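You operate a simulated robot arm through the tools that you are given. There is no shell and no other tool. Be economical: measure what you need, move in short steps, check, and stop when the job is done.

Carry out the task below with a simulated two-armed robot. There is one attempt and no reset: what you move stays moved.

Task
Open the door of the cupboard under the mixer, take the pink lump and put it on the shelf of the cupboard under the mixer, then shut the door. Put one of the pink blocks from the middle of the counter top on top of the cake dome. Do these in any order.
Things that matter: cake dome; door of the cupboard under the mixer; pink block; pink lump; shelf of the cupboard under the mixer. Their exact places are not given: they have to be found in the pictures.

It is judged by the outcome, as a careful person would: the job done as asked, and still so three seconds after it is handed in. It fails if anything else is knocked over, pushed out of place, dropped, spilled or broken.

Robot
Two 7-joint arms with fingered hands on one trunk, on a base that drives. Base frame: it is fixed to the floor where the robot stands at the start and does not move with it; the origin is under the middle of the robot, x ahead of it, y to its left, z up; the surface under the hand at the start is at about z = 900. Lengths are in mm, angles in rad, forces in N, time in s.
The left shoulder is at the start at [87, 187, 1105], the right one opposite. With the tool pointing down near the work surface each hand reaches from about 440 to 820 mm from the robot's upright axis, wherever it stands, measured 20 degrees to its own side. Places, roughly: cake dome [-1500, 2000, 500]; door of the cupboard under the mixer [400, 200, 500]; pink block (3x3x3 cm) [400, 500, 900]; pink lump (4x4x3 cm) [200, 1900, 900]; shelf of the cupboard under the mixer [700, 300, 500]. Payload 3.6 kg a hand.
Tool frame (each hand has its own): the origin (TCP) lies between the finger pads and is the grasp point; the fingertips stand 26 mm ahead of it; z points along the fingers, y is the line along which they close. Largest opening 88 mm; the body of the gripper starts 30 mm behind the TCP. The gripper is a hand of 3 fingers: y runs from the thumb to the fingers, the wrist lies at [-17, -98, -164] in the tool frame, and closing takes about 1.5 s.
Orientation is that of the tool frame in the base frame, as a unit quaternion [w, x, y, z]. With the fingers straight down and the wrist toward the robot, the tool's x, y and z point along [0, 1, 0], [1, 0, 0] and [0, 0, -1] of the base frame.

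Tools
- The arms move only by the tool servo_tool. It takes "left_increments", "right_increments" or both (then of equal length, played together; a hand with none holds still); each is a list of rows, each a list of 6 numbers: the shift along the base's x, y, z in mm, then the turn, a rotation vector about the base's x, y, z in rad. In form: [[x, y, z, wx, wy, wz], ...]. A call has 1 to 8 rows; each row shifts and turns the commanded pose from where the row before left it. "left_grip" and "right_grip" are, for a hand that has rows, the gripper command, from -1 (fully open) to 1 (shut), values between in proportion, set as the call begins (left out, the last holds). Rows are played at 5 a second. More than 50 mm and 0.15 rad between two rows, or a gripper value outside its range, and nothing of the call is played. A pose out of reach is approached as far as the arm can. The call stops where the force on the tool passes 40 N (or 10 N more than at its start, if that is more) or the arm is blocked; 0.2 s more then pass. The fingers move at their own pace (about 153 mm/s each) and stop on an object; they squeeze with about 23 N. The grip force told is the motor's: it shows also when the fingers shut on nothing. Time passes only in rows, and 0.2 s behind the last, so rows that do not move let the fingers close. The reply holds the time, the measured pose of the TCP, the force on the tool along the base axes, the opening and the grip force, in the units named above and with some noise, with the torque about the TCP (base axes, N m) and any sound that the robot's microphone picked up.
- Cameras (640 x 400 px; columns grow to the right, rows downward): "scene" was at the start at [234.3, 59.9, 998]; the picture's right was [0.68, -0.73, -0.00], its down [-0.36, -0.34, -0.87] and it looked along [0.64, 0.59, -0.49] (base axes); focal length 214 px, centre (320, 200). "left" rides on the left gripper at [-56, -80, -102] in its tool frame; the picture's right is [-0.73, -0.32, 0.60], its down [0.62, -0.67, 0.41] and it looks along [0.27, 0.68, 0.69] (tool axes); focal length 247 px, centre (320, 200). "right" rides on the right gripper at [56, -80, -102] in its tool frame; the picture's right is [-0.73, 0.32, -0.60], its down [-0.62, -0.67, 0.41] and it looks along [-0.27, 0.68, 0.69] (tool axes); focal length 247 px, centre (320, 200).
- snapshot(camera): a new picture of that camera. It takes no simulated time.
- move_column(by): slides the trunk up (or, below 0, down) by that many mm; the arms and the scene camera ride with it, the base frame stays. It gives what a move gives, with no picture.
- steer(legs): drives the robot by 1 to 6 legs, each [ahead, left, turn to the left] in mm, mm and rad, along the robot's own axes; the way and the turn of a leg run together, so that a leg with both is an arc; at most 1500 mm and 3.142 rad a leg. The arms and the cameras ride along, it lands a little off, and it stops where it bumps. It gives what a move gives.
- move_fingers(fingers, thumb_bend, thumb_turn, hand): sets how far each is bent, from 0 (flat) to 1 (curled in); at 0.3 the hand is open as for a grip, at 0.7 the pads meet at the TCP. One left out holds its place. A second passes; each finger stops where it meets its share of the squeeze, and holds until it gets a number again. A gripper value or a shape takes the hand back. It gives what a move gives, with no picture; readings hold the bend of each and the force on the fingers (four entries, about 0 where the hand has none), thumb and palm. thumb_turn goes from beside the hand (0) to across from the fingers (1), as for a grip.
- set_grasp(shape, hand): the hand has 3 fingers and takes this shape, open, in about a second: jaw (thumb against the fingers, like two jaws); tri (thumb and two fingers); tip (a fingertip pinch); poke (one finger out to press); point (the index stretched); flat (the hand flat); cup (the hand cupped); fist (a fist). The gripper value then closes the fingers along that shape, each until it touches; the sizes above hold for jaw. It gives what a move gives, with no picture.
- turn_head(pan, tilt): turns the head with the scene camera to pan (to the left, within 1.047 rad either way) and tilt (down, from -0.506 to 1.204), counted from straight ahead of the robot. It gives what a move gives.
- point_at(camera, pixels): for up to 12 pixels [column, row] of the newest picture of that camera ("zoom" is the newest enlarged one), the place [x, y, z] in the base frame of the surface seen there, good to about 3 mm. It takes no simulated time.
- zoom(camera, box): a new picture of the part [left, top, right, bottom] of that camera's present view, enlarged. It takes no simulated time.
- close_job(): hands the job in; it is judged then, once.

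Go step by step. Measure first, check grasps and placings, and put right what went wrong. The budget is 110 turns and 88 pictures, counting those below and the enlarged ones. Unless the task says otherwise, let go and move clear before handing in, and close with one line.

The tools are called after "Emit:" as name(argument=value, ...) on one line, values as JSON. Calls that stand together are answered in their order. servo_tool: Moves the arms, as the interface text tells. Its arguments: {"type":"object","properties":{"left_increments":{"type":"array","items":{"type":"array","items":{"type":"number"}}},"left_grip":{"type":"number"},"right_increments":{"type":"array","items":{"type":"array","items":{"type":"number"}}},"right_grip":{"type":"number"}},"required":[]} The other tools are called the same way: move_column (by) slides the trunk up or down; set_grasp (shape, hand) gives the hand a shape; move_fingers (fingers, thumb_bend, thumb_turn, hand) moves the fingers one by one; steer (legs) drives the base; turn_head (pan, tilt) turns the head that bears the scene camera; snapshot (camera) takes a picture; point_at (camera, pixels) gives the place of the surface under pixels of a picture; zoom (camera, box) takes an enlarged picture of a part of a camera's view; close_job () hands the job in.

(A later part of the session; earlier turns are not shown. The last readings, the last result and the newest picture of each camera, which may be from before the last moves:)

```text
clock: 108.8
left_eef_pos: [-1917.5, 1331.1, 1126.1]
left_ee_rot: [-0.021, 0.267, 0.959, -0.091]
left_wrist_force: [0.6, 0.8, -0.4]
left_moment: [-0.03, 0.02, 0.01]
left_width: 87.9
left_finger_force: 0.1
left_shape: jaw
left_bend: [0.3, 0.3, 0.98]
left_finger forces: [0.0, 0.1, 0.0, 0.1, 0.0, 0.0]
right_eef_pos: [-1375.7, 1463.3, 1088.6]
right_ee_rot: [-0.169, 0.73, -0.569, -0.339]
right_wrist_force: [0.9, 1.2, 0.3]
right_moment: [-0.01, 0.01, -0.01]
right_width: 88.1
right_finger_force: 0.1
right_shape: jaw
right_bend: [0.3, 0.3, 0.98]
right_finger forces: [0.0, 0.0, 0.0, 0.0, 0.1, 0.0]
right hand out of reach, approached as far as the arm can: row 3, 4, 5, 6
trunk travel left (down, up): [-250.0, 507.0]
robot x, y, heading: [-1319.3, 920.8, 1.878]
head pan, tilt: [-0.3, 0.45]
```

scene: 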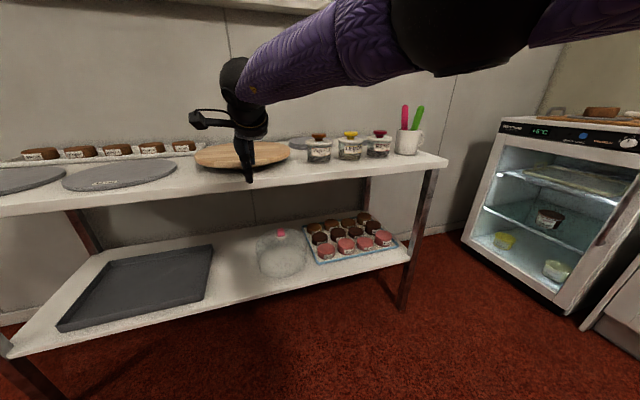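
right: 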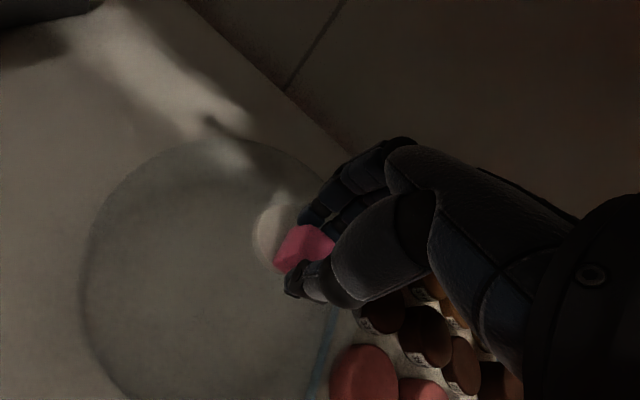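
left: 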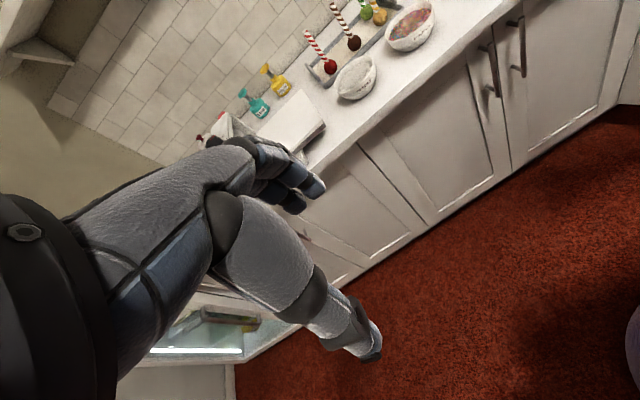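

The right hand is nearly in the wanted pose (45° pitch, closing sideways). I'll level it and bring the left hand inward.

Emit:
servo_tool(right_increments=[[0, 10, 0, 0.02, -0.06, 0], [0, 10, 0, 0.02, -0.06, 0], [0, 10, 0, 0, 0, 0], [0, 10, 0, 0, 0, 0], [0, 0, 0, 0, 0, 0], [0, 0, 0, 0, 0, 0], [0, 0, 0, 0, 0, 0], [0, 0, 0, 0, 0, 0]], left_increments=[[27, 15, 0, 0, 0, 0], [27, 15, 0, 0, 0, 0], [27, 15, 0, 0, 0, 0], [27, 15, 0, 0, 0, 0], [27, 15, 0, 0, 0, 0], [27, 15, 0, 0, 0, 0], [27, 15, 0, 0, 0, 0], [27, 15, 0, 0, 0, 0]])

```text
clock: 110.6
left_eef_pos: [-1720.1, 1440.5, 1123.3]
left_ee_rot: [-0.02, 0.264, 0.96, -0.093]
left_wrist_force: [-0.4, -0.2, -0.1]
left_moment: [-0.02, -0.02, -0.03]
left_width: 88.1
left_finger_force: 0.0
left_shape: jaw
left_bend: [0.3, 0.3, 0.98]
left_finger forces: [0.0, 0.1, 0.0, 0.1, 0.0, 0.1]
left hand out of reach, approached as far as the arm can: row 8
right_eef_pos: [-1392.6, 1458.1, 1078.4]
right_ee_rot: [-0.219, 0.743, -0.551, -0.31]
right_wrist_force: [0.9, 0.1, 0.3]
right_moment: [-0.01, 0.0, -0.02]
right_width: 88.1
right_finger_force: 0.1
right_shape: jaw
right_bend: [0.3, 0.3, 0.98]
right_finger forces: [0.0, 0.1, 0.0, 0.0, 0.0, 0.0]
right hand out of reach, approached as far as the arm can: row 1, 2, 3
trunk travel left (down, up): [-250.0, 507.0]
robot x, y, heading: [-1317.2, 925.2, 1.882]
head pan, tilt: [-0.3, 0.45]
```

Left hand is tucked in now. I'll raise the trunk 250 (the slicer on the counter is tall), then drive right, turn to face the counter, and look.

Emit:
move_column(by=250)

Emit:
steer(legs=[[0, -950, 0], [0, 0, -1.562], [0, 250, 0]])

Emit:
turn_head(pan=0.35, tilt=0.55)

Emit:
snapshot(camera="scene")

```text
clock: 113.2
left_eef_pos: [-1701.6, 1379.0, 1455.1]
left_ee_rot: [-0.06, 0.261, 0.963, -0.032]
left_wrist_force: [0.4, -0.9, -0.5]
left_moment: [0.01, 0.01, -0.03]
left_width: 87.9
left_finger_force: 0.0
left_shape: jaw
left_bend: [0.3, 0.3, 0.98]
left_finger forces: [0.1, 0.0, 0.0, 0.1, 0.1, 0.0]
right_eef_pos: [-1376.6, 1402.4, 1399.9]
right_ee_rot: [-0.259, 0.718, -0.533, -0.365]
right_wrist_force: [-0.8, -0.3, 0.2]
right_moment: [0.01, 0.03, 0.02]
right_width: 87.9
right_finger_force: 0.1
right_shape: jaw
right_bend: [0.3, 0.3, 0.98]
right_finger forces: [0.0, 0.0, 0.1, 0.1, 0.0, 0.0]
trunk travel left (down, up): [-500.0, 257.0]
robot x, y, heading: [-1318.3, 920.6, 1.877]
head pan, tilt: [-0.3, 0.45]
```

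```text
clock: 123.3
left_eef_pos: [-40.9, 1812.2, 1454.4]
left_ee_rot: [-0.064, 0.872, 0.485, 0.02]
left_wrist_force: [0.3, -0.6, -0.2]
left_moment: [-0.03, -0.03, 0.0]
left_width: 87.7
left_finger_force: 0.2
left_shape: jaw
left_bend: [0.3, 0.3, 0.98]
left_finger forces: [0.1, 0.0, 0.1, 0.0, 0.0, 0.0]
right_eef_pos: [-26.3, 1488.4, 1398.6]
right_ee_rot: [0.442, -0.12, 0.886, 0.068]
right_wrist_force: [-0.3, 0.3, -1.2]
right_moment: [-0.01, 0.0, -0.05]
right_width: 88.0
right_finger_force: 0.1
right_shape: jaw
right_bend: [0.3, 0.3, 0.98]
right_finger forces: [0.0, 0.1, 0.0, 0.0, 0.0, 0.1]
trunk travel left (down, up): [-500.0, 257.0]
robot x, y, heading: [-508.1, 1445.0, 0.29]
head pan, tilt: [-0.3, 0.45]
```

```text
clock: 124.3
left_eef_pos: [-41.3, 1812.0, 1454.1]
left_ee_rot: [-0.065, 0.872, 0.485, 0.02]
left_wrist_force: [-0.8, -0.1, -0.2]
left_moment: [-0.02, -0.02, 0.03]
left_width: 87.7
left_finger_force: 0.2
left_shape: jaw
left_bend: [0.3, 0.3, 0.98]
left_finger forces: [0.0, 0.1, 0.1, 0.0, 0.1, 0.0]
right_eef_pos: [-25.6, 1487.5, 1398.5]
right_ee_rot: [0.442, -0.12, 0.886, 0.069]
right_wrist_force: [0.4, -0.5, -0.1]
right_moment: [0.03, -0.01, -0.02]
right_width: 88.2
right_finger_force: 0.0
right_shape: jaw
right_bend: [0.3, 0.3, 0.98]
right_finger forces: [0.0, 0.0, 0.0, 0.0, 0.0, 0.0]
trunk travel left (down, up): [-500.0, 257.0]
robot x, y, heading: [-510.2, 1442.8, 0.285]
head pan, tilt: [0.351, 0.55]
```

```text
21 pictures are left
```

scene: 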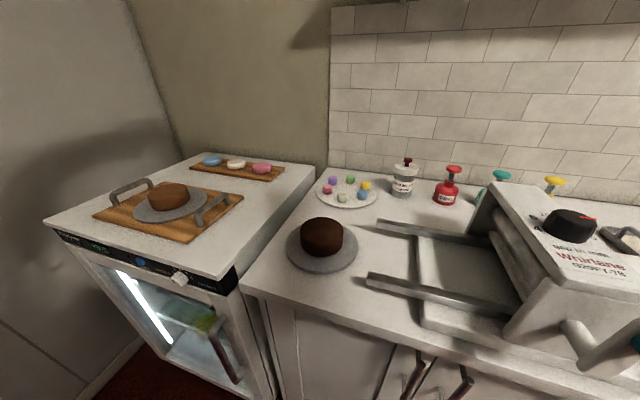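

A plate of coloured lumps is at (345,190), with a pink one at (327,189). Zooming and measuring.

Emit:
zoom(camera="scene", box=[230, 140, 410, 250])

Emit:
point_at(camera="scene", pixels=[[327, 189], [262, 168], [333, 181], [342, 197], [322, 223], [404, 170], [345, 190], [400, 225], [350, 180], [540, 200], [366, 186]])

```text
3.56 times, centred on (320, 195) of scene
```

zoom: 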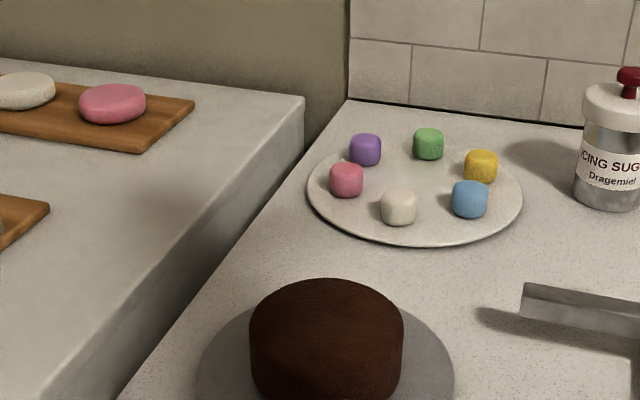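

```text
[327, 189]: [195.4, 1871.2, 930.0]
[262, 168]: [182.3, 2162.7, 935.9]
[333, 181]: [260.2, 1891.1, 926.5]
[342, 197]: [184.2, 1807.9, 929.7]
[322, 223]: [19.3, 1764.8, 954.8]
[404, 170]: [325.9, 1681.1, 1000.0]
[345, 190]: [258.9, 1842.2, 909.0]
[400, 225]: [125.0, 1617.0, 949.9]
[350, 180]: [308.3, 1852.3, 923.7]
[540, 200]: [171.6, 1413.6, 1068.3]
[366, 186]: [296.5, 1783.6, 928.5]
```

The pink lump is at about (205,1876), top 930, on a plate at 909, with a purple neighbour behind and a white one to the right. I'll reorient the right hand to fingers pointing down with a 25° forward tilt (closing front–back), then move the base left and forward.

Emit:
servo_tool(right_increments=[[5.6, 1.6, 0, 0.071, 0.0542, -0.1024], [5.6, 1.6, 0, 0.071, 0.0542, -0.1024], [5.6, 1.6, 0, 0.071, 0.0542, -0.1024], [5.6, 1.6, 0, 0.071, 0.0542, -0.1024], [5.6, 1.6, 0, 0.071, 0.0542, -0.1024], [5.6, 1.6, 0, 0.071, 0.0542, -0.1024]])

Emit:
servo_tool(right_increments=[[5.6, 1.6, 0, 0.071, 0.0542, -0.1024], [5.6, 1.6, 0, 0.071, 0.0542, -0.1024], [5.6, 1.6, 0, 0.071, 0.0542, -0.1024], [5.6, 1.6, 0, 0.071, 0.0542, -0.1024], [5.6, 1.6, 0, 0.071, 0.0542, -0.1024], [5.6, 1.6, 0, 0.071, 0.0542, -0.1024]])

Emit:
steer(legs=[[0, 300, 0], [100, 0, 0.025]])

Emit:
move_column(by=-250)

```text
clock: 125.7
left_eef_pos: [-40.0, 1813.5, 1454.1]
left_ee_rot: [-0.066, 0.872, 0.484, 0.02]
left_wrist_force: [-0.1, -0.5, 0.9]
left_moment: [-0.02, 0.0, 0.01]
left_width: 87.7
left_finger_force: 0.1
left_shape: jaw
left_bend: [0.3, 0.3, 0.98]
left_finger forces: [0.1, 0.0, 0.0, 0.0, 0.0, 0.0]
right_eef_pos: [9.7, 1498.0, 1399.1]
right_ee_rot: [0.31, 0.259, 0.905, 0.134]
right_wrist_force: [-0.2, -0.1, 0.7]
right_moment: [-0.01, 0.0, -0.01]
right_width: 88.2
right_finger_force: 0.0
right_shape: jaw
right_bend: [0.3, 0.3, 0.98]
right_finger forces: [0.0, 0.1, 0.0, 0.1, 0.0, 0.0]
trunk travel left (down, up): [-500.0, 257.0]
robot x, y, heading: [-513.7, 1445.3, 0.281]
head pan, tilt: [0.351, 0.55]
```

```text
clock: 127.1
left_eef_pos: [-40.4, 1812.9, 1453.9]
left_ee_rot: [-0.064, 0.872, 0.485, 0.021]
left_wrist_force: [0.1, -0.3, 1.2]
left_moment: [-0.01, -0.01, 0.0]
left_width: 87.8
left_finger_force: 0.0
left_shape: jaw
left_bend: [0.3, 0.3, 0.98]
left_finger forces: [0.1, 0.0, 0.0, 0.1, 0.0, 0.1]
right_eef_pos: [43.1, 1508.2, 1398.2]
right_ee_rot: [0.129, 0.593, 0.775, 0.177]
right_wrist_force: [0.1, -0.3, 0.7]
right_moment: [0.02, 0.03, 0.01]
right_width: 88.2
right_finger_force: 0.0
right_shape: jaw
right_bend: [0.3, 0.3, 0.98]
right_finger forces: [0.1, 0.0, 0.0, 0.0, 0.0, 0.1]
trunk travel left (down, up): [-500.0, 257.0]
robot x, y, heading: [-511.9, 1445.7, 0.284]
head pan, tilt: [0.351, 0.55]
```

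```text
clock: 129.9
left_eef_pos: [-36.5, 2140.7, 1454.4]
left_ee_rot: [-0.065, 0.866, 0.496, 0.019]
left_wrist_force: [0.1, -0.3, -0.2]
left_moment: [0.01, -0.03, 0.01]
left_width: 87.9
left_finger_force: 0.0
left_shape: jaw
left_bend: [0.3, 0.3, 0.98]
left_finger forces: [0.0, 0.0, 0.0, 0.0, 0.0, 0.0]
right_eef_pos: [52.5, 1835.4, 1399.7]
right_ee_rot: [0.127, 0.583, 0.783, 0.178]
right_wrist_force: [0.2, 0.3, 0.6]
right_moment: [-0.03, 0.02, 0.01]
right_width: 88.0
right_finger_force: 0.1
right_shape: jaw
right_bend: [0.3, 0.3, 0.98]
right_finger forces: [0.1, 0.0, 0.0, 0.1, 0.0, 0.0]
trunk travel left (down, up): [-500.0, 257.0]
robot x, y, heading: [-500.2, 1758.5, 0.31]
head pan, tilt: [0.351, 0.55]
```

```text
clock: 132.5
left_eef_pos: [-38.0, 2139.5, 1205.4]
left_ee_rot: [-0.066, 0.866, 0.496, 0.021]
left_wrist_force: [-0.5, 0.0, -0.3]
left_moment: [-0.02, -0.01, -0.01]
left_width: 87.9
left_finger_force: 0.0
left_shape: jaw
left_bend: [0.3, 0.3, 0.98]
left_finger forces: [0.1, 0.0, 0.0, 0.1, 0.1, 0.0]
right_eef_pos: [50.3, 1836.7, 1150.2]
right_ee_rot: [0.127, 0.582, 0.783, 0.179]
right_wrist_force: [0.0, -1.4, 0.4]
right_moment: [-0.02, 0.01, -0.01]
right_width: 87.9
right_finger_force: 0.0
right_shape: jaw
right_bend: [0.3, 0.3, 0.98]
right_finger forces: [0.0, 0.0, 0.0, 0.0, 0.0, 0.0]
trunk travel left (down, up): [-250.0, 507.0]
robot x, y, heading: [-496.2, 1758.9, 0.312]
head pan, tilt: [0.351, 0.55]
```

Orientation is as planned. I'll reduce the tilt to ~12°, set a 62 mm opening and hover above the lump.

Emit:
servo_tool(right_increments=[[25, 6, -10, -0.034, 0.105, 0], [25, 6, -10, -0.034, 0.105, 0], [25, 6, -20, 0, 0, 0], [25, 6, -25, 0, 0, 0], [25, 6, -25, 0, 0, 0], [25, 6, -25, 0, 0, 0], [0, 0, -25, 0, 0, 0]])

Emit:
move_fingers(hand="right", fingers=0.4, thumb_bend=0.5, thumb_turn=1)

Emit:
snapshot(camera="right")

Emit:
turn_head(pan=-0.1, tilt=0.35)

Emit:
zoom(camera="scene", box=[240, 100, 400, 260])

```text
clock: 134.1
left_eef_pos: [-38.8, 2139.8, 1204.4]
left_ee_rot: [-0.065, 0.865, 0.497, 0.021]
left_wrist_force: [0.1, -0.1, 0.5]
left_moment: [-0.01, -0.01, 0.01]
left_width: 88.0
left_finger_force: 0.1
left_shape: jaw
left_bend: [0.3, 0.3, 0.98]
left_finger forces: [0.0, 0.0, 0.0, 0.1, 0.0, 0.0]
right_eef_pos: [203.1, 1873.7, 1008.9]
right_ee_rot: [0.064, 0.593, 0.797, 0.09]
right_wrist_force: [0.7, -0.2, 0.1]
right_moment: [0.0, -0.04, 0.01]
right_width: 87.7
right_finger_force: 0.1
right_shape: jaw
right_bend: [0.3, 0.3, 0.98]
right_finger forces: [0.0, 0.0, 0.0, 0.0, 0.0, 0.0]
trunk travel left (down, up): [-250.0, 507.0]
robot x, y, heading: [-497.9, 1759.8, 0.31]
head pan, tilt: [0.351, 0.55]
```

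```text
clock: 135.1
left_eef_pos: [-37.9, 2140.5, 1203.7]
left_ee_rot: [-0.065, 0.865, 0.496, 0.02]
left_wrist_force: [0.0, 0.3, 0.2]
left_moment: [-0.03, 0.01, 0.01]
left_width: 88.1
left_finger_force: 0.1
left_shape: jaw
left_bend: [0.3, 0.3, 0.98]
left_finger forces: [0.0, 0.0, 0.0, 0.0, 0.0, 0.0]
right_eef_pos: [201.8, 1872.9, 1008.5]
right_ee_rot: [0.064, 0.592, 0.798, 0.09]
right_wrist_force: [-0.1, 0.1, -0.1]
right_moment: [0.0, 0.0, 0.04]
right_width: 56.6
right_finger_force: 0.0
right_shape: fingers
right_bend: [0.4, 0.5, 1.0]
right_finger forces: [0.0, 0.0, 0.0, 0.0, 0.1, 0.0]
trunk travel left (down, up): [-250.0, 507.0]
robot x, y, heading: [-498.2, 1758.0, 0.31]
head pan, tilt: [0.351, 0.55]
```

```text
19 pictures are left
```

right: 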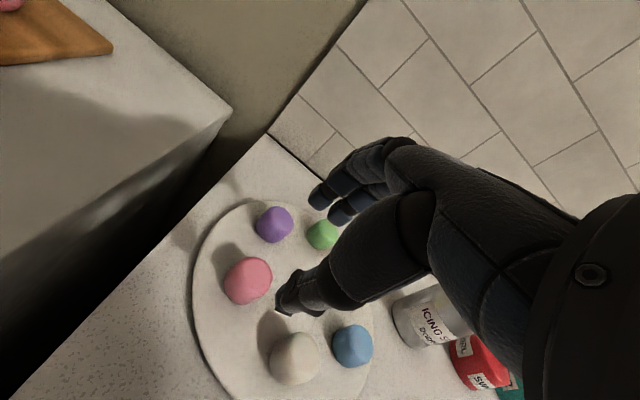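

```text
clock: 136.0
left_eef_pos: [-38.2, 2140.7, 1204.2]
left_ee_rot: [-0.065, 0.866, 0.496, 0.02]
left_wrist_force: [1.0, 0.4, -0.5]
left_moment: [-0.01, 0.0, 0.01]
left_width: 88.0
left_finger_force: 0.1
left_shape: jaw
left_bend: [0.3, 0.3, 0.98]
left_finger forces: [0.1, 0.0, 0.1, 0.0, 0.1, 0.0]
right_eef_pos: [202.1, 1872.9, 1007.5]
right_ee_rot: [0.063, 0.593, 0.798, 0.09]
right_wrist_force: [0.1, -0.5, -0.3]
right_moment: [-0.03, 0.01, 0.04]
right_width: 56.4
right_finger_force: 0.0
right_shape: fingers
right_bend: [0.4, 0.5, 1.0]
right_finger forces: [0.0, 0.0, 0.0, 0.1, 0.0, 0.0]
trunk travel left (down, up): [-250.0, 507.0]
robot x, y, heading: [-496.3, 1758.8, 0.31]
head pan, tilt: [-0.099, 0.351]
```

```text
2.50 times, centred on (320, 180) of scene
```

zoom: 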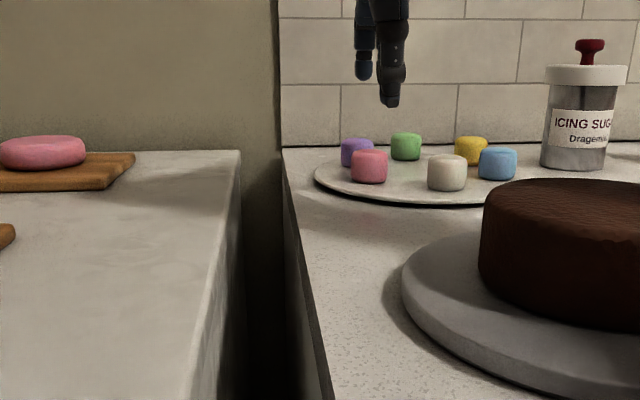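

Measuring the pink lump precisely: (248,280) in the right picture, (369,165) in the zoom.

Emit:
point_at(camera="right", pixels=[[248, 275], [228, 275], [240, 300], [262, 292], [268, 270], [250, 260], [274, 222], [294, 350], [220, 305], [255, 310]])

Emit:
point_at(camera="zoom", pixels=[[369, 170], [352, 168], [386, 168], [369, 153], [390, 100], [364, 75], [369, 190], [446, 175]])

```text
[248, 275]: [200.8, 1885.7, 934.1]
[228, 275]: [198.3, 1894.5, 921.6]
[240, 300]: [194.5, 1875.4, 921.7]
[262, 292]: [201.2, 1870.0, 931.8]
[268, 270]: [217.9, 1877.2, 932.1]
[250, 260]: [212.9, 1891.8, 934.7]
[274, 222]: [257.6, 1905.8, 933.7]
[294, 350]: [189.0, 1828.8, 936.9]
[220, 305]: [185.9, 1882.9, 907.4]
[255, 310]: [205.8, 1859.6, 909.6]
```

```text
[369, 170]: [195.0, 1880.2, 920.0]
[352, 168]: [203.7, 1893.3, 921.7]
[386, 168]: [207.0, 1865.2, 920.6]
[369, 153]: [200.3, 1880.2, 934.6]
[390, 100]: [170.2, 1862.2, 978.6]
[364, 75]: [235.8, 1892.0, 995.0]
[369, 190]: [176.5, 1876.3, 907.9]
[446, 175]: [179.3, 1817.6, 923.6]
```

Lump centre ≈ (207,1881), 27 mm tall. With the tilt the thumb tip sits lower than the fingers, so I'll go fully vertical for the grasp, narrow the opening a bit, and descend.

Emit:
move_fingers(hand="right", fingers=0.44, thumb_bend=0.54)

Emit:
servo_tool(right_increments=[[1, 3, 0, -0.034, 0.105, 0], [2, 4, 0, -0.034, 0.105, 0], [0, 0, -20, 0, 0, 0], [0, 0, -20, 0, 0, 0], [0, 0, -12, 0, 0, 0]])

Emit:
zoom(camera="scene", box=[280, 100, 380, 200])

```text
clock: 137.0
left_eef_pos: [-38.2, 2139.1, 1204.8]
left_ee_rot: [-0.065, 0.866, 0.495, 0.02]
left_wrist_force: [0.1, 0.1, 0.9]
left_moment: [-0.02, 0.03, -0.01]
left_width: 88.1
left_finger_force: 0.0
left_shape: jaw
left_bend: [0.3, 0.3, 0.98]
left_finger forces: [0.0, 0.1, 0.0, 0.0, 0.1, 0.0]
right_eef_pos: [202.3, 1873.6, 1007.3]
right_ee_rot: [0.064, 0.593, 0.797, 0.089]
right_wrist_force: [0.2, 0.0, -0.3]
right_moment: [0.0, -0.01, 0.01]
right_width: 47.9
right_finger_force: 0.1
right_shape: fingers
right_bend: [0.44, 0.54, 1.0]
right_finger forces: [0.1, 0.1, 0.0, 0.0, 0.0, 0.1]
trunk travel left (down, up): [-250.0, 507.0]
robot x, y, heading: [-496.4, 1759.7, 0.315]
head pan, tilt: [-0.099, 0.351]
```

```text
clock: 138.2
left_eef_pos: [-37.8, 2138.8, 1204.0]
left_ee_rot: [-0.065, 0.866, 0.496, 0.02]
left_wrist_force: [-0.3, -0.1, 0.2]
left_moment: [-0.01, 0.04, -0.01]
left_width: 87.8
left_finger_force: 0.1
left_shape: jaw
left_bend: [0.3, 0.3, 0.98]
left_finger forces: [0.1, 0.1, 0.0, 0.0, 0.1, 0.0]
right_eef_pos: [207.0, 1879.0, 956.0]
right_ee_rot: [0.0, 0.597, 0.803, 0.0]
right_wrist_force: [0.6, -0.2, -0.6]
right_moment: [0.01, -0.01, -0.03]
right_width: 47.9
right_finger_force: 0.3
right_shape: fingers
right_bend: [0.44, 0.54, 1.0]
right_finger forces: [0.1, 0.1, 0.0, 0.0, 0.0, 0.0]
trunk travel left (down, up): [-250.0, 507.0]
robot x, y, heading: [-495.0, 1760.9, 0.309]
head pan, tilt: [-0.099, 0.351]
```

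```text
4.00 times, centred on (330, 150) of scene
```

zoom: 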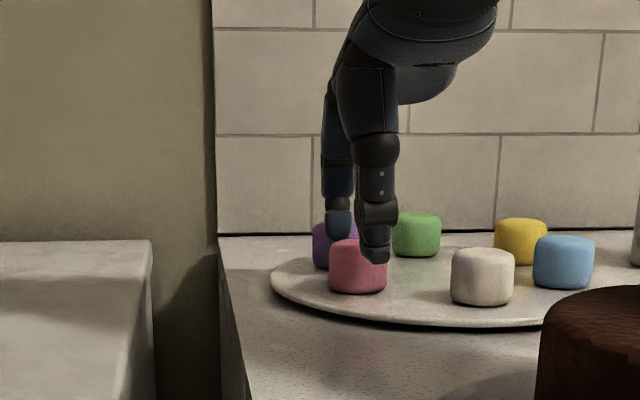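

Thumb in front, fingers behind the lump. Descend to z≈939 and close.

Emit:
servo_tool(right_increments=[[-1.5, 2.5, -9, 0, 0, 0], [0, 0, -7, 0, 0, 0], [0, 0, 0, 0, 0, 0]])

Emit:
move_fingers(hand="right", fingers=0.72, thumb_bend=0.76)

Emit:
servo_tool(right_increments=[[0, 0, 12, 0, 0, 0], [0, 0, 25, 0, 0, 0], [0, 0, 40, 0, 0, 0], [0, 0, 40, 0, 0, 0], [0, 0, 40, 0, 0, 0]])

Emit:
zoom(camera="scene", box=[240, 60, 400, 200])

```text
clock: 139.0
left_eef_pos: [-37.3, 2139.9, 1205.2]
left_ee_rot: [-0.064, 0.866, 0.496, 0.02]
left_wrist_force: [0.5, -0.3, 0.7]
left_moment: [0.0, 0.0, 0.01]
left_width: 88.0
left_finger_force: 0.0
left_shape: jaw
left_bend: [0.3, 0.3, 0.98]
left_finger forces: [0.0, 0.0, 0.0, 0.0, 0.1, 0.0]
right_eef_pos: [204.0, 1882.4, 940.8]
right_ee_rot: [0.0, 0.596, 0.803, 0.0]
right_wrist_force: [-0.1, 0.1, -0.6]
right_moment: [-0.03, 0.02, -0.03]
right_width: 47.9
right_finger_force: 0.0
right_shape: fingers
right_bend: [0.44, 0.54, 1.0]
right_finger forces: [0.0, 0.0, 0.0, 0.0, 0.1, 0.0]
trunk travel left (down, up): [-250.0, 507.0]
robot x, y, heading: [-497.9, 1759.3, 0.305]
head pan, tilt: [-0.099, 0.351]
```

```text
clock: 140.0
left_eef_pos: [-38.3, 2139.6, 1204.4]
left_ee_rot: [-0.064, 0.865, 0.497, 0.019]
left_wrist_force: [-0.7, 0.7, 0.7]
left_moment: [0.05, -0.01, 0.03]
left_width: 88.0
left_finger_force: 0.0
left_shape: jaw
left_bend: [0.3, 0.3, 0.98]
left_finger forces: [0.1, 0.1, 0.0, 0.0, 0.1, 0.0]
right_eef_pos: [203.2, 1882.8, 941.7]
right_ee_rot: [0.0, 0.597, 0.802, 0.0]
right_wrist_force: [0.3, -0.4, -0.1]
right_moment: [0.04, 0.0, -0.02]
right_width: 25.7
right_finger_force: 17.5
right_shape: fingers
right_bend: [0.6, 0.63, 1.0]
right_finger forces: [8.7, 9.6, 0.0, 0.0, 17.6, 0.0]
trunk travel left (down, up): [-250.0, 507.0]
robot x, y, heading: [-498.9, 1757.5, 0.309]
head pan, tilt: [-0.099, 0.351]
```

```text
clock: 141.2
left_eef_pos: [-38.2, 2139.6, 1205.4]
left_ee_rot: [-0.066, 0.866, 0.496, 0.02]
left_wrist_force: [0.3, -1.1, 0.3]
left_moment: [0.0, -0.02, -0.01]
left_width: 88.0
left_finger_force: 0.0
left_shape: jaw
left_bend: [0.3, 0.3, 0.98]
left_finger forces: [0.0, 0.1, 0.0, 0.0, 0.0, 0.1]
right_eef_pos: [203.1, 1884.3, 1098.9]
right_ee_rot: [0.0, 0.597, 0.802, 0.0]
right_wrist_force: [-0.6, 0.0, 0.0]
right_moment: [-0.01, 0.01, 0.06]
right_width: 25.5
right_finger_force: 17.8
right_shape: fingers
right_bend: [0.6, 0.63, 1.0]
right_finger forces: [8.6, 9.6, 0.0, 0.0, 17.5, 0.0]
trunk travel left (down, up): [-250.0, 507.0]
robot x, y, heading: [-496.2, 1756.7, 0.308]
head pan, tilt: [-0.099, 0.351]
```

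```text
2.86 times, centred on (320, 130) of scene
```

zoom: 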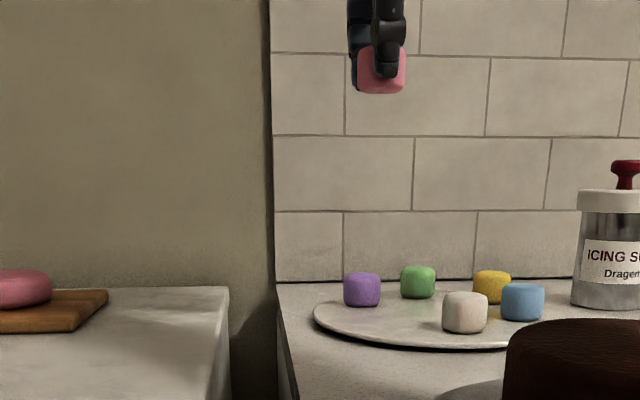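

The lump is held and neighbours are undisturbed. I'll pull the hand in, raise the trunk for clearance, and drive back right past the open door.

Emit:
servo_tool(right_increments=[[-38, -12, 8, 0, 0, 0], [-38, -12, 8, 0, 0, 0], [-38, -12, 8, 0, 0, 0], [-38, -12, 8, 0, 0, 0], [-38, -12, 8, 0, 0, 0]])

Emit:
move_column(by=150)

Emit:
steer(legs=[[-330, 0, 0.01], [0, -950, 0], [0, -950, 0]])

Emit:
turn_head(pan=0.25, tilt=0.75)

Emit:
snapshot(camera="scene")

```text
clock: 142.4
left_eef_pos: [-39.5, 2140.6, 1205.6]
left_ee_rot: [-0.066, 0.865, 0.496, 0.021]
left_wrist_force: [0.0, 0.2, 0.0]
left_moment: [-0.01, -0.01, 0.0]
left_width: 87.9
left_finger_force: 0.1
left_shape: jaw
left_bend: [0.3, 0.3, 0.98]
left_finger forces: [0.1, 0.0, 0.0, 0.1, 0.1, 0.0]
right_eef_pos: [12.2, 1820.6, 1141.5]
right_ee_rot: [0.0, 0.597, 0.802, 0.001]
right_wrist_force: [0.5, 0.2, 0.0]
right_moment: [-0.01, 0.05, 0.03]
right_width: 25.5
right_finger_force: 18.6
right_shape: fingers
right_bend: [0.6, 0.63, 1.0]
right_finger forces: [8.8, 9.6, 0.0, 0.1, 17.5, 0.0]
trunk travel left (down, up): [-250.0, 507.0]
robot x, y, heading: [-497.3, 1755.5, 0.308]
head pan, tilt: [-0.099, 0.351]
```

```text
clock: 144.2
left_eef_pos: [-37.8, 2140.1, 1353.4]
left_ee_rot: [-0.065, 0.866, 0.496, 0.019]
left_wrist_force: [-0.3, -0.4, 1.2]
left_moment: [0.01, -0.02, 0.01]
left_width: 87.9
left_finger_force: 0.2
left_shape: jaw
left_bend: [0.3, 0.3, 0.98]
left_finger forces: [0.0, 0.1, 0.0, 0.0, 0.0, 0.1]
right_eef_pos: [13.8, 1823.0, 1288.1]
right_ee_rot: [-0.001, 0.597, 0.802, -0.001]
right_wrist_force: [0.1, 0.1, -0.3]
right_moment: [0.01, 0.0, 0.01]
right_width: 25.3
right_finger_force: 18.1
right_shape: fingers
right_bend: [0.6, 0.63, 1.0]
right_finger forces: [8.8, 9.6, 0.0, 0.1, 17.5, 0.0]
trunk travel left (down, up): [-400.0, 357.0]
robot x, y, heading: [-494.1, 1759.2, 0.312]
head pan, tilt: [-0.099, 0.351]
```

```text
clock: 155.5
left_eef_pos: [265.8, 245.7, 1354.1]
left_ee_rot: [-0.065, 0.86, 0.507, 0.02]
left_wrist_force: [0.7, -0.3, -0.4]
left_moment: [0.01, -0.01, 0.01]
left_width: 87.6
left_finger_force: 0.0
left_shape: jaw
left_bend: [0.3, 0.3, 0.98]
left_finger forces: [0.0, 0.1, 0.0, 0.0, 0.0, 0.0]
right_eef_pos: [324.8, -69.4, 1287.6]
right_ee_rot: [0.0, 0.586, 0.81, 0.0]
right_wrist_force: [0.3, 0.0, -0.4]
right_moment: [0.0, 0.03, -0.01]
right_width: 25.2
right_finger_force: 18.5
right_shape: fingers
right_bend: [0.6, 0.63, 1.0]
right_finger forces: [8.7, 9.7, 0.0, 0.0, 17.5, 0.0]
trunk travel left (down, up): [-400.0, 357.0]
robot x, y, heading: [-182.1, -146.3, 0.331]
head pan, tilt: [-0.099, 0.351]
```

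```text
clock: 156.4
left_eef_pos: [266.1, 246.3, 1354.7]
left_ee_rot: [-0.065, 0.859, 0.507, 0.019]
left_wrist_force: [-0.2, 0.4, 1.1]
left_moment: [0.01, -0.02, -0.01]
left_width: 88.1
left_finger_force: 0.1
left_shape: jaw
left_bend: [0.3, 0.3, 0.98]
left_finger forces: [0.0, 0.0, 0.0, 0.1, 0.0, 0.0]
right_eef_pos: [325.1, -70.1, 1288.9]
right_ee_rot: [-0.001, 0.586, 0.81, 0.0]
right_wrist_force: [0.1, -0.4, -0.5]
right_moment: [-0.02, -0.02, -0.01]
right_width: 25.4
right_finger_force: 18.0
right_shape: fingers
right_bend: [0.6, 0.63, 1.0]
right_finger forces: [8.8, 9.6, 0.0, 0.1, 17.4, 0.0]
trunk travel left (down, up): [-400.0, 357.0]
robot x, y, heading: [-186.1, -145.8, 0.335]
head pan, tilt: [0.25, 0.75]
```

```text
15 pictures are left
```

scene: 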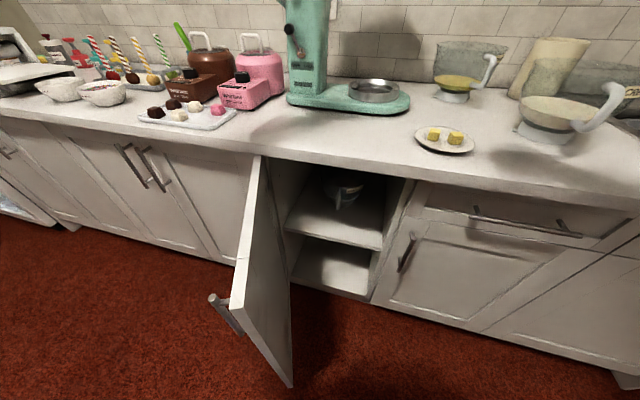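

I'm in front of the cupboard again. I'll shift left, pull the left hand back, and lower the trunk.

Emit:
servo_tool(left_increments=[[-28, -10, 0, 0, 0, 0], [-28, -10, 0, 0, 0, 0], [-28, -10, 0, 0, 0, 0], [-28, -10, 0, 0, 0, 0]])

Emit:
steer(legs=[[0, 0, -0.015], [0, 130, 0]])

Emit:
move_column(by=-400)

```text
clock: 157.4
left_eef_pos: [152.7, 206.3, 1352.9]
left_ee_rot: [-0.065, 0.859, 0.508, 0.02]
left_wrist_force: [0.5, 0.3, -0.1]
left_moment: [0.04, 0.0, -0.02]
left_width: 88.3
left_finger_force: 0.0
left_shape: jaw
left_bend: [0.3, 0.3, 0.98]
left_finger forces: [0.0, 0.1, 0.0, 0.0, 0.0, 0.1]
right_eef_pos: [324.2, -71.1, 1290.1]
right_ee_rot: [0.0, 0.586, 0.81, 0.001]
right_wrist_force: [0.5, -0.9, 0.1]
right_moment: [0.0, 0.02, 0.03]
right_width: 25.3
right_finger_force: 18.3
right_shape: fingers
right_bend: [0.6, 0.63, 1.0]
right_finger forces: [8.8, 9.5, 0.1, 0.1, 17.6, 0.0]
trunk travel left (down, up): [-400.0, 357.0]
robot x, y, heading: [-182.7, -147.4, 0.337]
head pan, tilt: [0.25, 0.75]
```

```text
clock: 159.0
left_eef_pos: [118.1, 326.1, 1352.9]
left_ee_rot: [-0.065, 0.863, 0.5, 0.02]
left_wrist_force: [-0.7, 0.4, 0.8]
left_moment: [0.0, -0.02, -0.04]
left_width: 87.9
left_finger_force: 0.0
left_shape: jaw
left_bend: [0.3, 0.3, 0.98]
left_finger forces: [0.1, 0.0, 0.0, 0.1, 0.0, 0.1]
right_eef_pos: [285.6, 46.6, 1288.7]
right_ee_rot: [0.0, 0.593, 0.806, -0.001]
right_wrist_force: [0.0, 0.1, -0.3]
right_moment: [-0.05, 0.02, -0.03]
right_width: 25.3
right_finger_force: 18.1
right_shape: fingers
right_bend: [0.6, 0.63, 1.0]
right_finger forces: [8.8, 9.5, 0.1, 0.0, 17.4, 0.0]
trunk travel left (down, up): [-400.0, 357.0]
robot x, y, heading: [-224.1, -22.4, 0.324]
head pan, tilt: [0.25, 0.75]
```

```text
clock: 162.8
left_eef_pos: [118.1, 322.9, 953.8]
left_ee_rot: [-0.066, 0.863, 0.5, 0.02]
left_wrist_force: [-0.2, 0.0, 0.1]
left_moment: [0.0, -0.02, -0.01]
left_width: 88.0
left_finger_force: 0.1
left_shape: jaw
left_bend: [0.3, 0.3, 0.98]
left_finger forces: [0.0, 0.1, 0.0, 0.0, 0.0, 0.0]
right_eef_pos: [284.9, 44.6, 887.9]
right_ee_rot: [0.0, 0.593, 0.806, 0.0]
right_wrist_force: [-0.2, 1.0, -0.7]
right_moment: [-0.01, 0.01, -0.05]
right_width: 25.2
right_finger_force: 18.6
right_shape: fingers
right_bend: [0.6, 0.63, 1.0]
right_finger forces: [8.9, 9.8, 0.0, 0.0, 17.5, 0.1]
trunk travel left (down, up): [0.0, 757.0]
robot x, y, heading: [-224.9, -22.3, 0.321]
head pan, tilt: [0.25, 0.75]
```

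Right hand at s≈272, 149 mm in front of the cupboard. Lowering to z≈578 with a 12° forward tilt.

Emit:
servo_tool(right_increments=[[0, 0, -39, 0.0083, -0.025, 0], [0, 0, -39, 0.0083, -0.025, 0], [0, 0, -39, 0.0083, -0.025, 0], [0, 0, -39, 0.0083, -0.025, 0], [0, 0, -39, 0.0083, -0.025, 0], [0, 0, -39, 0.0083, -0.025, 0], [0, 0, -39, 0.0083, -0.025, 0], [0, 0, -37, 0.0083, -0.025, 0]])

Emit:
turn_head(pan=-0.2, tilt=0.5)

Emit:
snapshot(camera="scene")

```text
clock: 163.7
left_eef_pos: [117.5, 324.5, 952.7]
left_ee_rot: [-0.065, 0.863, 0.501, 0.02]
left_wrist_force: [-0.6, 0.1, -0.2]
left_moment: [-0.01, -0.01, -0.02]
left_width: 88.2
left_finger_force: 0.0
left_shape: jaw
left_bend: [0.3, 0.3, 0.98]
left_finger forces: [0.1, 0.1, 0.0, 0.0, 0.1, 0.0]
right_eef_pos: [285.6, 47.1, 774.3]
right_ee_rot: [0.016, 0.593, 0.803, 0.049]
right_wrist_force: [-1.2, -0.1, 7.3]
right_moment: [0.22, 0.62, 0.15]
right_width: 25.3
right_finger_force: 17.9
right_shape: fingers
right_bend: [0.6, 0.63, 1.0]
right_finger forces: [9.0, 9.7, 0.0, 0.0, 17.4, 0.1]
trunk travel left (down, up): [0.0, 757.0]
robot x, y, heading: [-224.8, -22.7, 0.321]
head pan, tilt: [0.25, 0.75]
stopped in row 4 (right hand): the force on the tool passed its limit at 67 N (the readings are from after the stop); the commanded pose is now the measured one
```

```text
clock: 164.6
left_eef_pos: [117.7, 324.2, 954.7]
left_ee_rot: [-0.065, 0.863, 0.5, 0.019]
left_wrist_force: [-0.3, -1.0, 0.0]
left_moment: [0.03, 0.05, 0.02]
left_width: 87.9
left_finger_force: 0.1
left_shape: jaw
left_bend: [0.3, 0.3, 0.98]
left_finger forces: [0.1, 0.0, 0.0, 0.0, 0.1, 0.0]
right_eef_pos: [284.1, 47.8, 774.5]
right_ee_rot: [0.017, 0.594, 0.803, 0.048]
right_wrist_force: [1.2, 1.3, 12.0]
right_moment: [0.18, 1.45, -0.23]
right_width: 25.5
right_finger_force: 18.1
right_shape: fingers
right_bend: [0.6, 0.63, 1.0]
right_finger forces: [9.0, 9.7, 0.0, 0.1, 17.3, 0.0]
trunk travel left (down, up): [0.0, 757.0]
robot x, y, heading: [-224.2, -24.2, 0.324]
head pan, tilt: [-0.201, 0.499]
```

```text
14 pictures are left
```

scene: 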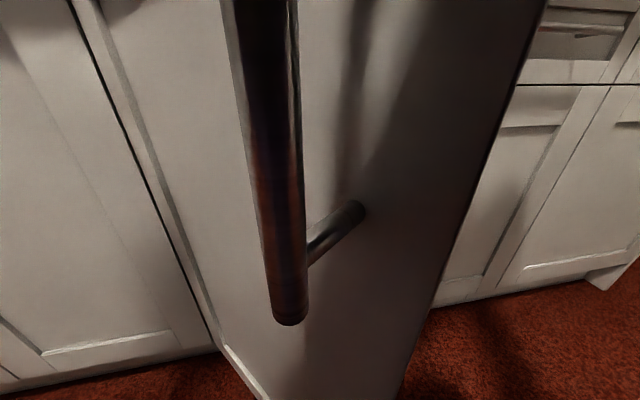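

The view shows the door's outer face right in front of me: the door is more closed than I thought and my forearm came down on its top edge. I'll measure the door and lift the hand back up.

Emit:
point_at(camera="scene", pixels=[[345, 215], [480, 150], [450, 250], [200, 150], [170, 100], [290, 300], [250, 30], [535, 30]])

Emit:
servo_tool(right_increments=[[0, 0, 30, 0, 0, 0], [0, 0, 40, 0, 0, 0], [0, 0, 40, 0, 0, 0], [0, 0, 40, 0, 0, 0]])

```text
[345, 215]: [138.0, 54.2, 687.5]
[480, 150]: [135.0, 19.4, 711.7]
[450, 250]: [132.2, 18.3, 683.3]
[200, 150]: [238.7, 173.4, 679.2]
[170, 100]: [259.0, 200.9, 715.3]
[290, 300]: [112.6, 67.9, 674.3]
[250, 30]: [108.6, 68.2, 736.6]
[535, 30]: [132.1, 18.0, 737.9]
```

```text
clock: 165.6
left_eef_pos: [118.8, 324.8, 953.8]
left_ee_rot: [-0.065, 0.863, 0.501, 0.02]
left_wrist_force: [0.3, 0.1, 0.4]
left_moment: [0.02, 0.0, 0.01]
left_width: 88.1
left_finger_force: 0.0
left_shape: jaw
left_bend: [0.3, 0.3, 0.98]
left_finger forces: [0.1, 0.0, 0.0, 0.1, 0.0, 0.0]
right_eef_pos: [282.9, 45.2, 924.4]
right_ee_rot: [0.017, 0.593, 0.804, 0.046]
right_wrist_force: [0.3, -1.1, -0.1]
right_moment: [0.03, -0.03, 0.02]
right_width: 25.0
right_finger_force: 17.3
right_shape: fingers
right_bend: [0.6, 0.63, 1.0]
right_finger forces: [8.9, 9.8, 0.0, 0.1, 17.3, 0.0]
trunk travel left (down, up): [0.0, 757.0]
robot x, y, heading: [-226.4, -23.0, 0.318]
head pan, tilt: [-0.201, 0.499]
```

The door is only ~50° open (free edge at (133,19)). I'll move right so the left hand is on its inner side, then push it wider from inside with the left hand.

Emit:
steer(legs=[[0, -330, 0]])

Emit:
servo_tool(left_increments=[[0, 0, -25, 0, 0, 0], [0, 0, -25, 0, 0, 0], [0, 0, -25, 0, 0, 0], [0, 0, -25, 0, 0, 0], [0, 0, -25, 0, 0, 0], [0, 0, -25, 0, 0, 0], [0, 0, -20, 0, 0, 0]], left_grip=1)

Emit:
turn_head(pan=0.4, tilt=0.5)

Emit:
snapshot(camera="scene")

```text
clock: 167.7
left_eef_pos: [219.3, 17.1, 953.2]
left_ee_rot: [-0.065, 0.863, 0.501, 0.02]
left_wrist_force: [-0.6, 0.2, -0.4]
left_moment: [-0.04, 0.0, -0.01]
left_width: 87.6
left_finger_force: 0.0
left_shape: jaw
left_bend: [0.3, 0.3, 0.98]
left_finger forces: [0.0, 0.1, 0.0, 0.0, 0.0, 0.0]
right_eef_pos: [386.3, -262.4, 923.1]
right_ee_rot: [0.017, 0.594, 0.803, 0.046]
right_wrist_force: [0.1, -0.1, 0.4]
right_moment: [-0.04, -0.02, -0.03]
right_width: 25.0
right_finger_force: 17.8
right_shape: fingers
right_bend: [0.6, 0.63, 1.0]
right_finger forces: [9.0, 9.8, 0.0, 0.0, 17.2, 0.1]
trunk travel left (down, up): [0.0, 757.0]
robot x, y, heading: [-123.5, -330.2, 0.322]
head pan, tilt: [-0.201, 0.499]
```

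```text
clock: 169.3
left_eef_pos: [243.2, 27.3, 800.7]
left_ee_rot: [-0.065, 0.863, 0.5, 0.018]
left_wrist_force: [-0.1, -0.2, -0.4]
left_moment: [0.01, -0.04, 0.01]
left_width: 0.0
left_finger_force: 23.4
left_shape: jaw
left_bend: [0.7, 0.45, 1.0]
left_finger forces: [0.0, 0.0, 0.0, 0.0, 0.0, 0.0]
left hand out of reach, approached as far as the arm can: row 5, 6, 7
right_eef_pos: [385.6, -261.4, 922.9]
right_ee_rot: [0.017, 0.595, 0.802, 0.046]
right_wrist_force: [-0.3, 0.7, 0.1]
right_moment: [0.06, -0.02, 0.01]
right_width: 24.9
right_finger_force: 18.0
right_shape: fingers
right_bend: [0.6, 0.63, 1.0]
right_finger forces: [9.0, 9.8, 0.0, 0.1, 17.2, 0.0]
trunk travel left (down, up): [0.0, 757.0]
robot x, y, heading: [-123.9, -331.6, 0.318]
head pan, tilt: [-0.201, 0.499]
```

```text
clock: 170.3
left_eef_pos: [243.1, 28.5, 801.5]
left_ee_rot: [-0.065, 0.864, 0.499, 0.019]
left_wrist_force: [0.6, 0.3, -0.2]
left_moment: [-0.02, -0.02, 0.01]
left_width: 0.0
left_finger_force: 23.1
left_shape: jaw
left_bend: [0.7, 0.45, 1.0]
left_finger forces: [0.0, 0.0, 0.1, 0.0, 0.0, 0.0]
right_eef_pos: [385.8, -261.7, 923.3]
right_ee_rot: [0.018, 0.594, 0.803, 0.047]
right_wrist_force: [-0.3, -0.9, -0.5]
right_moment: [0.03, -0.02, 0.02]
right_width: 25.0
right_finger_force: 17.7
right_shape: fingers
right_bend: [0.6, 0.63, 1.0]
right_finger forces: [9.1, 9.8, 0.0, 0.0, 17.2, 0.1]
trunk travel left (down, up): [0.0, 757.0]
robot x, y, heading: [-122.8, -331.3, 0.318]
head pan, tilt: [0.4, 0.499]
```

```text
13 pictures are left
```

scene: 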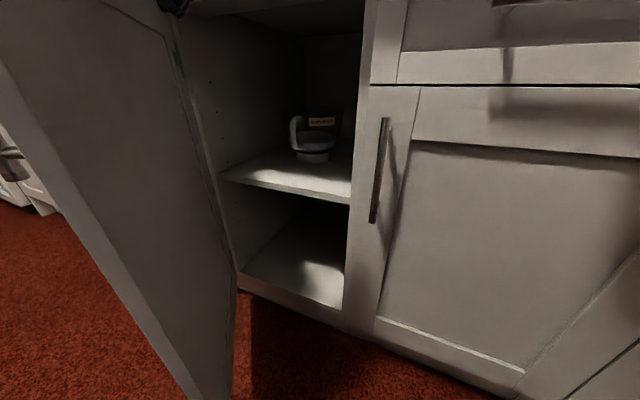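

The left fingers are inside the door (top-left at (175,5)). Driving left 270 mm to sweep the door open with them.

Emit:
steer(legs=[[0, 130, 0], [0, 140, 0]])

Emit:
snapshot(camera="scene")

```text
clock: 172.6
left_eef_pos: [164.2, 275.8, 802.4]
left_ee_rot: [-0.062, 0.868, 0.493, 0.024]
left_wrist_force: [0.5, -5.8, 2.2]
left_moment: [0.48, 0.03, -0.15]
left_width: 0.0
left_finger_force: 23.1
left_shape: jaw
left_bend: [0.7, 0.45, 1.0]
left_finger forces: [0.1, 0.0, 0.0, 0.0, 0.0, 6.8]
right_eef_pos: [302.6, -10.9, 923.9]
right_ee_rot: [0.017, 0.595, 0.802, 0.047]
right_wrist_force: [0.9, 0.6, -1.0]
right_moment: [-0.05, 0.0, -0.02]
right_width: 25.2
right_finger_force: 17.4
right_shape: fingers
right_bend: [0.6, 0.63, 1.0]
right_finger forces: [9.1, 9.8, 0.1, 0.1, 17.3, 0.0]
trunk travel left (down, up): [0.0, 757.0]
robot x, y, heading: [-208.5, -78.8, 0.313]
head pan, tilt: [0.4, 0.499]
stopped in leg 2: the force on the tool passed its limit at 51 N (the readings are from after the stop); the commanded pose is now the measured one
```

```text
12 pictures are left
```

scene: 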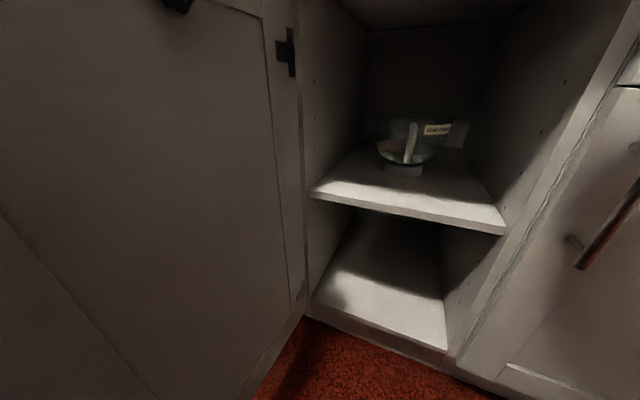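

The door is at ~90° with the left hand holding it. Now lowering the right hand (s≈280) to shelf height in front of the opening.

Emit:
servo_tool(right_increments=[[-2, 6, -44, 0.0042, -0.0118, 0], [-2, 6, -44, 0.0042, -0.0118, 0], [-2, 6, -44, 0.0042, -0.0118, 0], [-2, 6, -44, 0.0042, -0.0118, 0], [-2, 6, -44, 0.0042, -0.0118, 0], [-2, 6, -44, 0.0042, -0.0118, 0], [-2, 6, -44, 0.0042, -0.0118, 0], [-2, 6, -41, 0.0042, -0.0118, 0]])

Emit:
turn_head(pan=-0.2, tilt=0.35)

Emit:
snapshot(camera="scene")

```text
clock: 174.4
left_eef_pos: [163.2, 276.8, 803.0]
left_ee_rot: [-0.061, 0.867, 0.494, 0.025]
left_wrist_force: [2.8, -8.2, 5.2]
left_moment: [0.65, 0.03, -0.22]
left_width: 0.0
left_finger_force: 23.0
left_shape: jaw
left_bend: [0.7, 0.45, 1.0]
left_finger forces: [0.1, 0.0, 0.0, 0.0, 0.1, 10.0]
right_eef_pos: [285.3, 37.4, 574.1]
right_ee_rot: [0.045, 0.592, 0.8, 0.09]
right_wrist_force: [1.3, 0.0, -0.7]
right_moment: [0.03, -0.02, 0.0]
right_width: 24.8
right_finger_force: 17.5
right_shape: fingers
right_bend: [0.6, 0.63, 1.0]
right_finger forces: [9.1, 9.9, 0.0, 0.0, 17.0, 0.0]
trunk travel left (down, up): [0.0, 757.0]
robot x, y, heading: [-205.5, -77.1, 0.313]
head pan, tilt: [0.4, 0.499]
```

```text
clock: 175.4
left_eef_pos: [163.6, 274.1, 804.1]
left_ee_rot: [-0.063, 0.867, 0.493, 0.024]
left_wrist_force: [2.1, -8.9, 7.0]
left_moment: [0.67, 0.05, -0.19]
left_width: 0.0
left_finger_force: 23.4
left_shape: jaw
left_bend: [0.7, 0.45, 1.0]
left_finger forces: [0.0, 0.1, 0.0, 0.0, 0.0, 10.8]
right_eef_pos: [285.2, 36.8, 574.9]
right_ee_rot: [0.045, 0.593, 0.799, 0.089]
right_wrist_force: [-0.3, -0.2, 0.8]
right_moment: [0.0, 0.0, -0.03]
right_width: 25.1
right_finger_force: 17.5
right_shape: fingers
right_bend: [0.6, 0.63, 1.0]
right_finger forces: [9.2, 9.9, 0.1, 0.1, 17.0, 0.0]
trunk travel left (down, up): [0.0, 757.0]
robot x, y, heading: [-206.2, -77.5, 0.313]
head pan, tilt: [-0.201, 0.351]
```

```text
11 pictures are left
```

scene: 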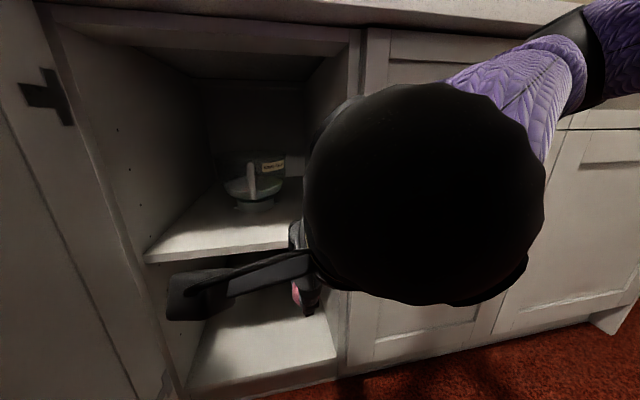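

The hand holding the lump (297,295) is in front of the opening. Moving forward into the cupboard 230 mm at z≈575.

Emit:
servo_tool(right_increments=[[36.7, 11.9, 0, 0, 0, 0], [36.7, 11.9, 0, 0, 0, 0], [36.7, 11.9, 0, 0, 0, 0], [36.7, 11.9, 0, 0, 0, 0], [36.7, 11.9, 0, 0, 0, 0], [36.7, 11.9, 0, 0, 0, 0]])

Emit:
snapshot(camera="scene")

```text
clock: 176.8
left_eef_pos: [162.8, 276.2, 804.2]
left_ee_rot: [-0.062, 0.867, 0.494, 0.025]
left_wrist_force: [2.1, -8.4, 5.5]
left_moment: [0.57, 0.05, -0.2]
left_width: 0.0
left_finger_force: 22.9
left_shape: jaw
left_bend: [0.7, 0.45, 1.0]
left_finger forces: [0.1, 0.1, 0.0, 0.1, 0.0, 10.2]
right_eef_pos: [507.0, 109.6, 575.1]
right_ee_rot: [0.044, 0.592, 0.8, 0.089]
right_wrist_force: [-0.3, 0.6, -0.7]
right_moment: [0.0, 0.0, 0.0]
right_width: 25.1
right_finger_force: 18.0
right_shape: fingers
right_bend: [0.6, 0.63, 1.0]
right_finger forces: [9.3, 9.8, 0.0, 0.0, 17.2, 0.1]
trunk travel left (down, up): [0.0, 757.0]
robot x, y, heading: [-203.7, -77.2, 0.313]
head pan, tilt: [-0.201, 0.351]
```

```text
10 pictures are left
```

scene: 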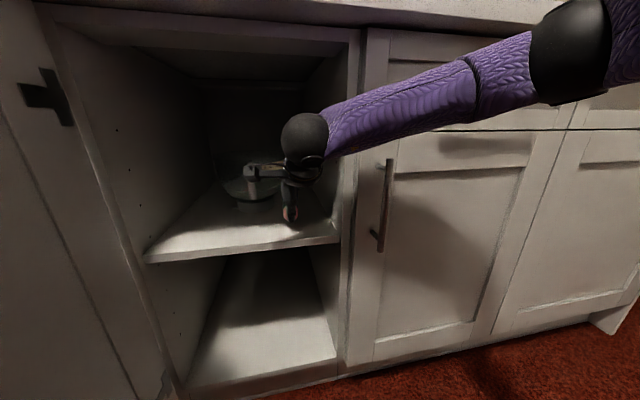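

Clean entry; the lump (291,213) is over the shelf. Lowering onto it.

Emit:
servo_tool(right_increments=[[0, 0, -9, 0, 0, 0], [0, 0, -5, 0, 0, 0], [0, 0, -3, 0, 0, 0], [0, 0, -2, 0, 0, 0], [0, 0, 0, 0, 0, 0]])

Emit:
zoom(camera="scene", box=[230, 130, 350, 260])

```text
clock: 178.0
left_eef_pos: [161.9, 275.1, 804.1]
left_ee_rot: [-0.062, 0.867, 0.494, 0.025]
left_wrist_force: [2.2, -7.6, 7.0]
left_moment: [0.67, 0.07, -0.24]
left_width: 0.3
left_finger_force: 22.9
left_shape: jaw
left_bend: [0.7, 0.45, 1.0]
left_finger forces: [0.1, 0.0, 0.1, 0.0, 0.0, 10.9]
right_eef_pos: [506.8, 109.0, 553.6]
right_ee_rot: [0.045, 0.593, 0.799, 0.088]
right_wrist_force: [0.3, 0.0, -0.8]
right_moment: [-0.01, -0.02, 0.02]
right_width: 25.1
right_finger_force: 18.1
right_shape: fingers
right_bend: [0.6, 0.63, 1.0]
right_finger forces: [9.3, 9.8, 0.1, 0.0, 17.1, 0.0]
trunk travel left (down, up): [0.0, 757.0]
robot x, y, heading: [-205.6, -77.7, 0.315]
head pan, tilt: [-0.201, 0.351]
```

```text
3.08 times, centred on (290, 195) of scene
```

zoom: 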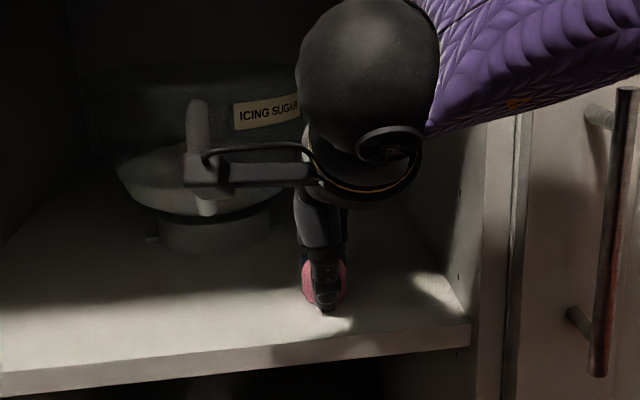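

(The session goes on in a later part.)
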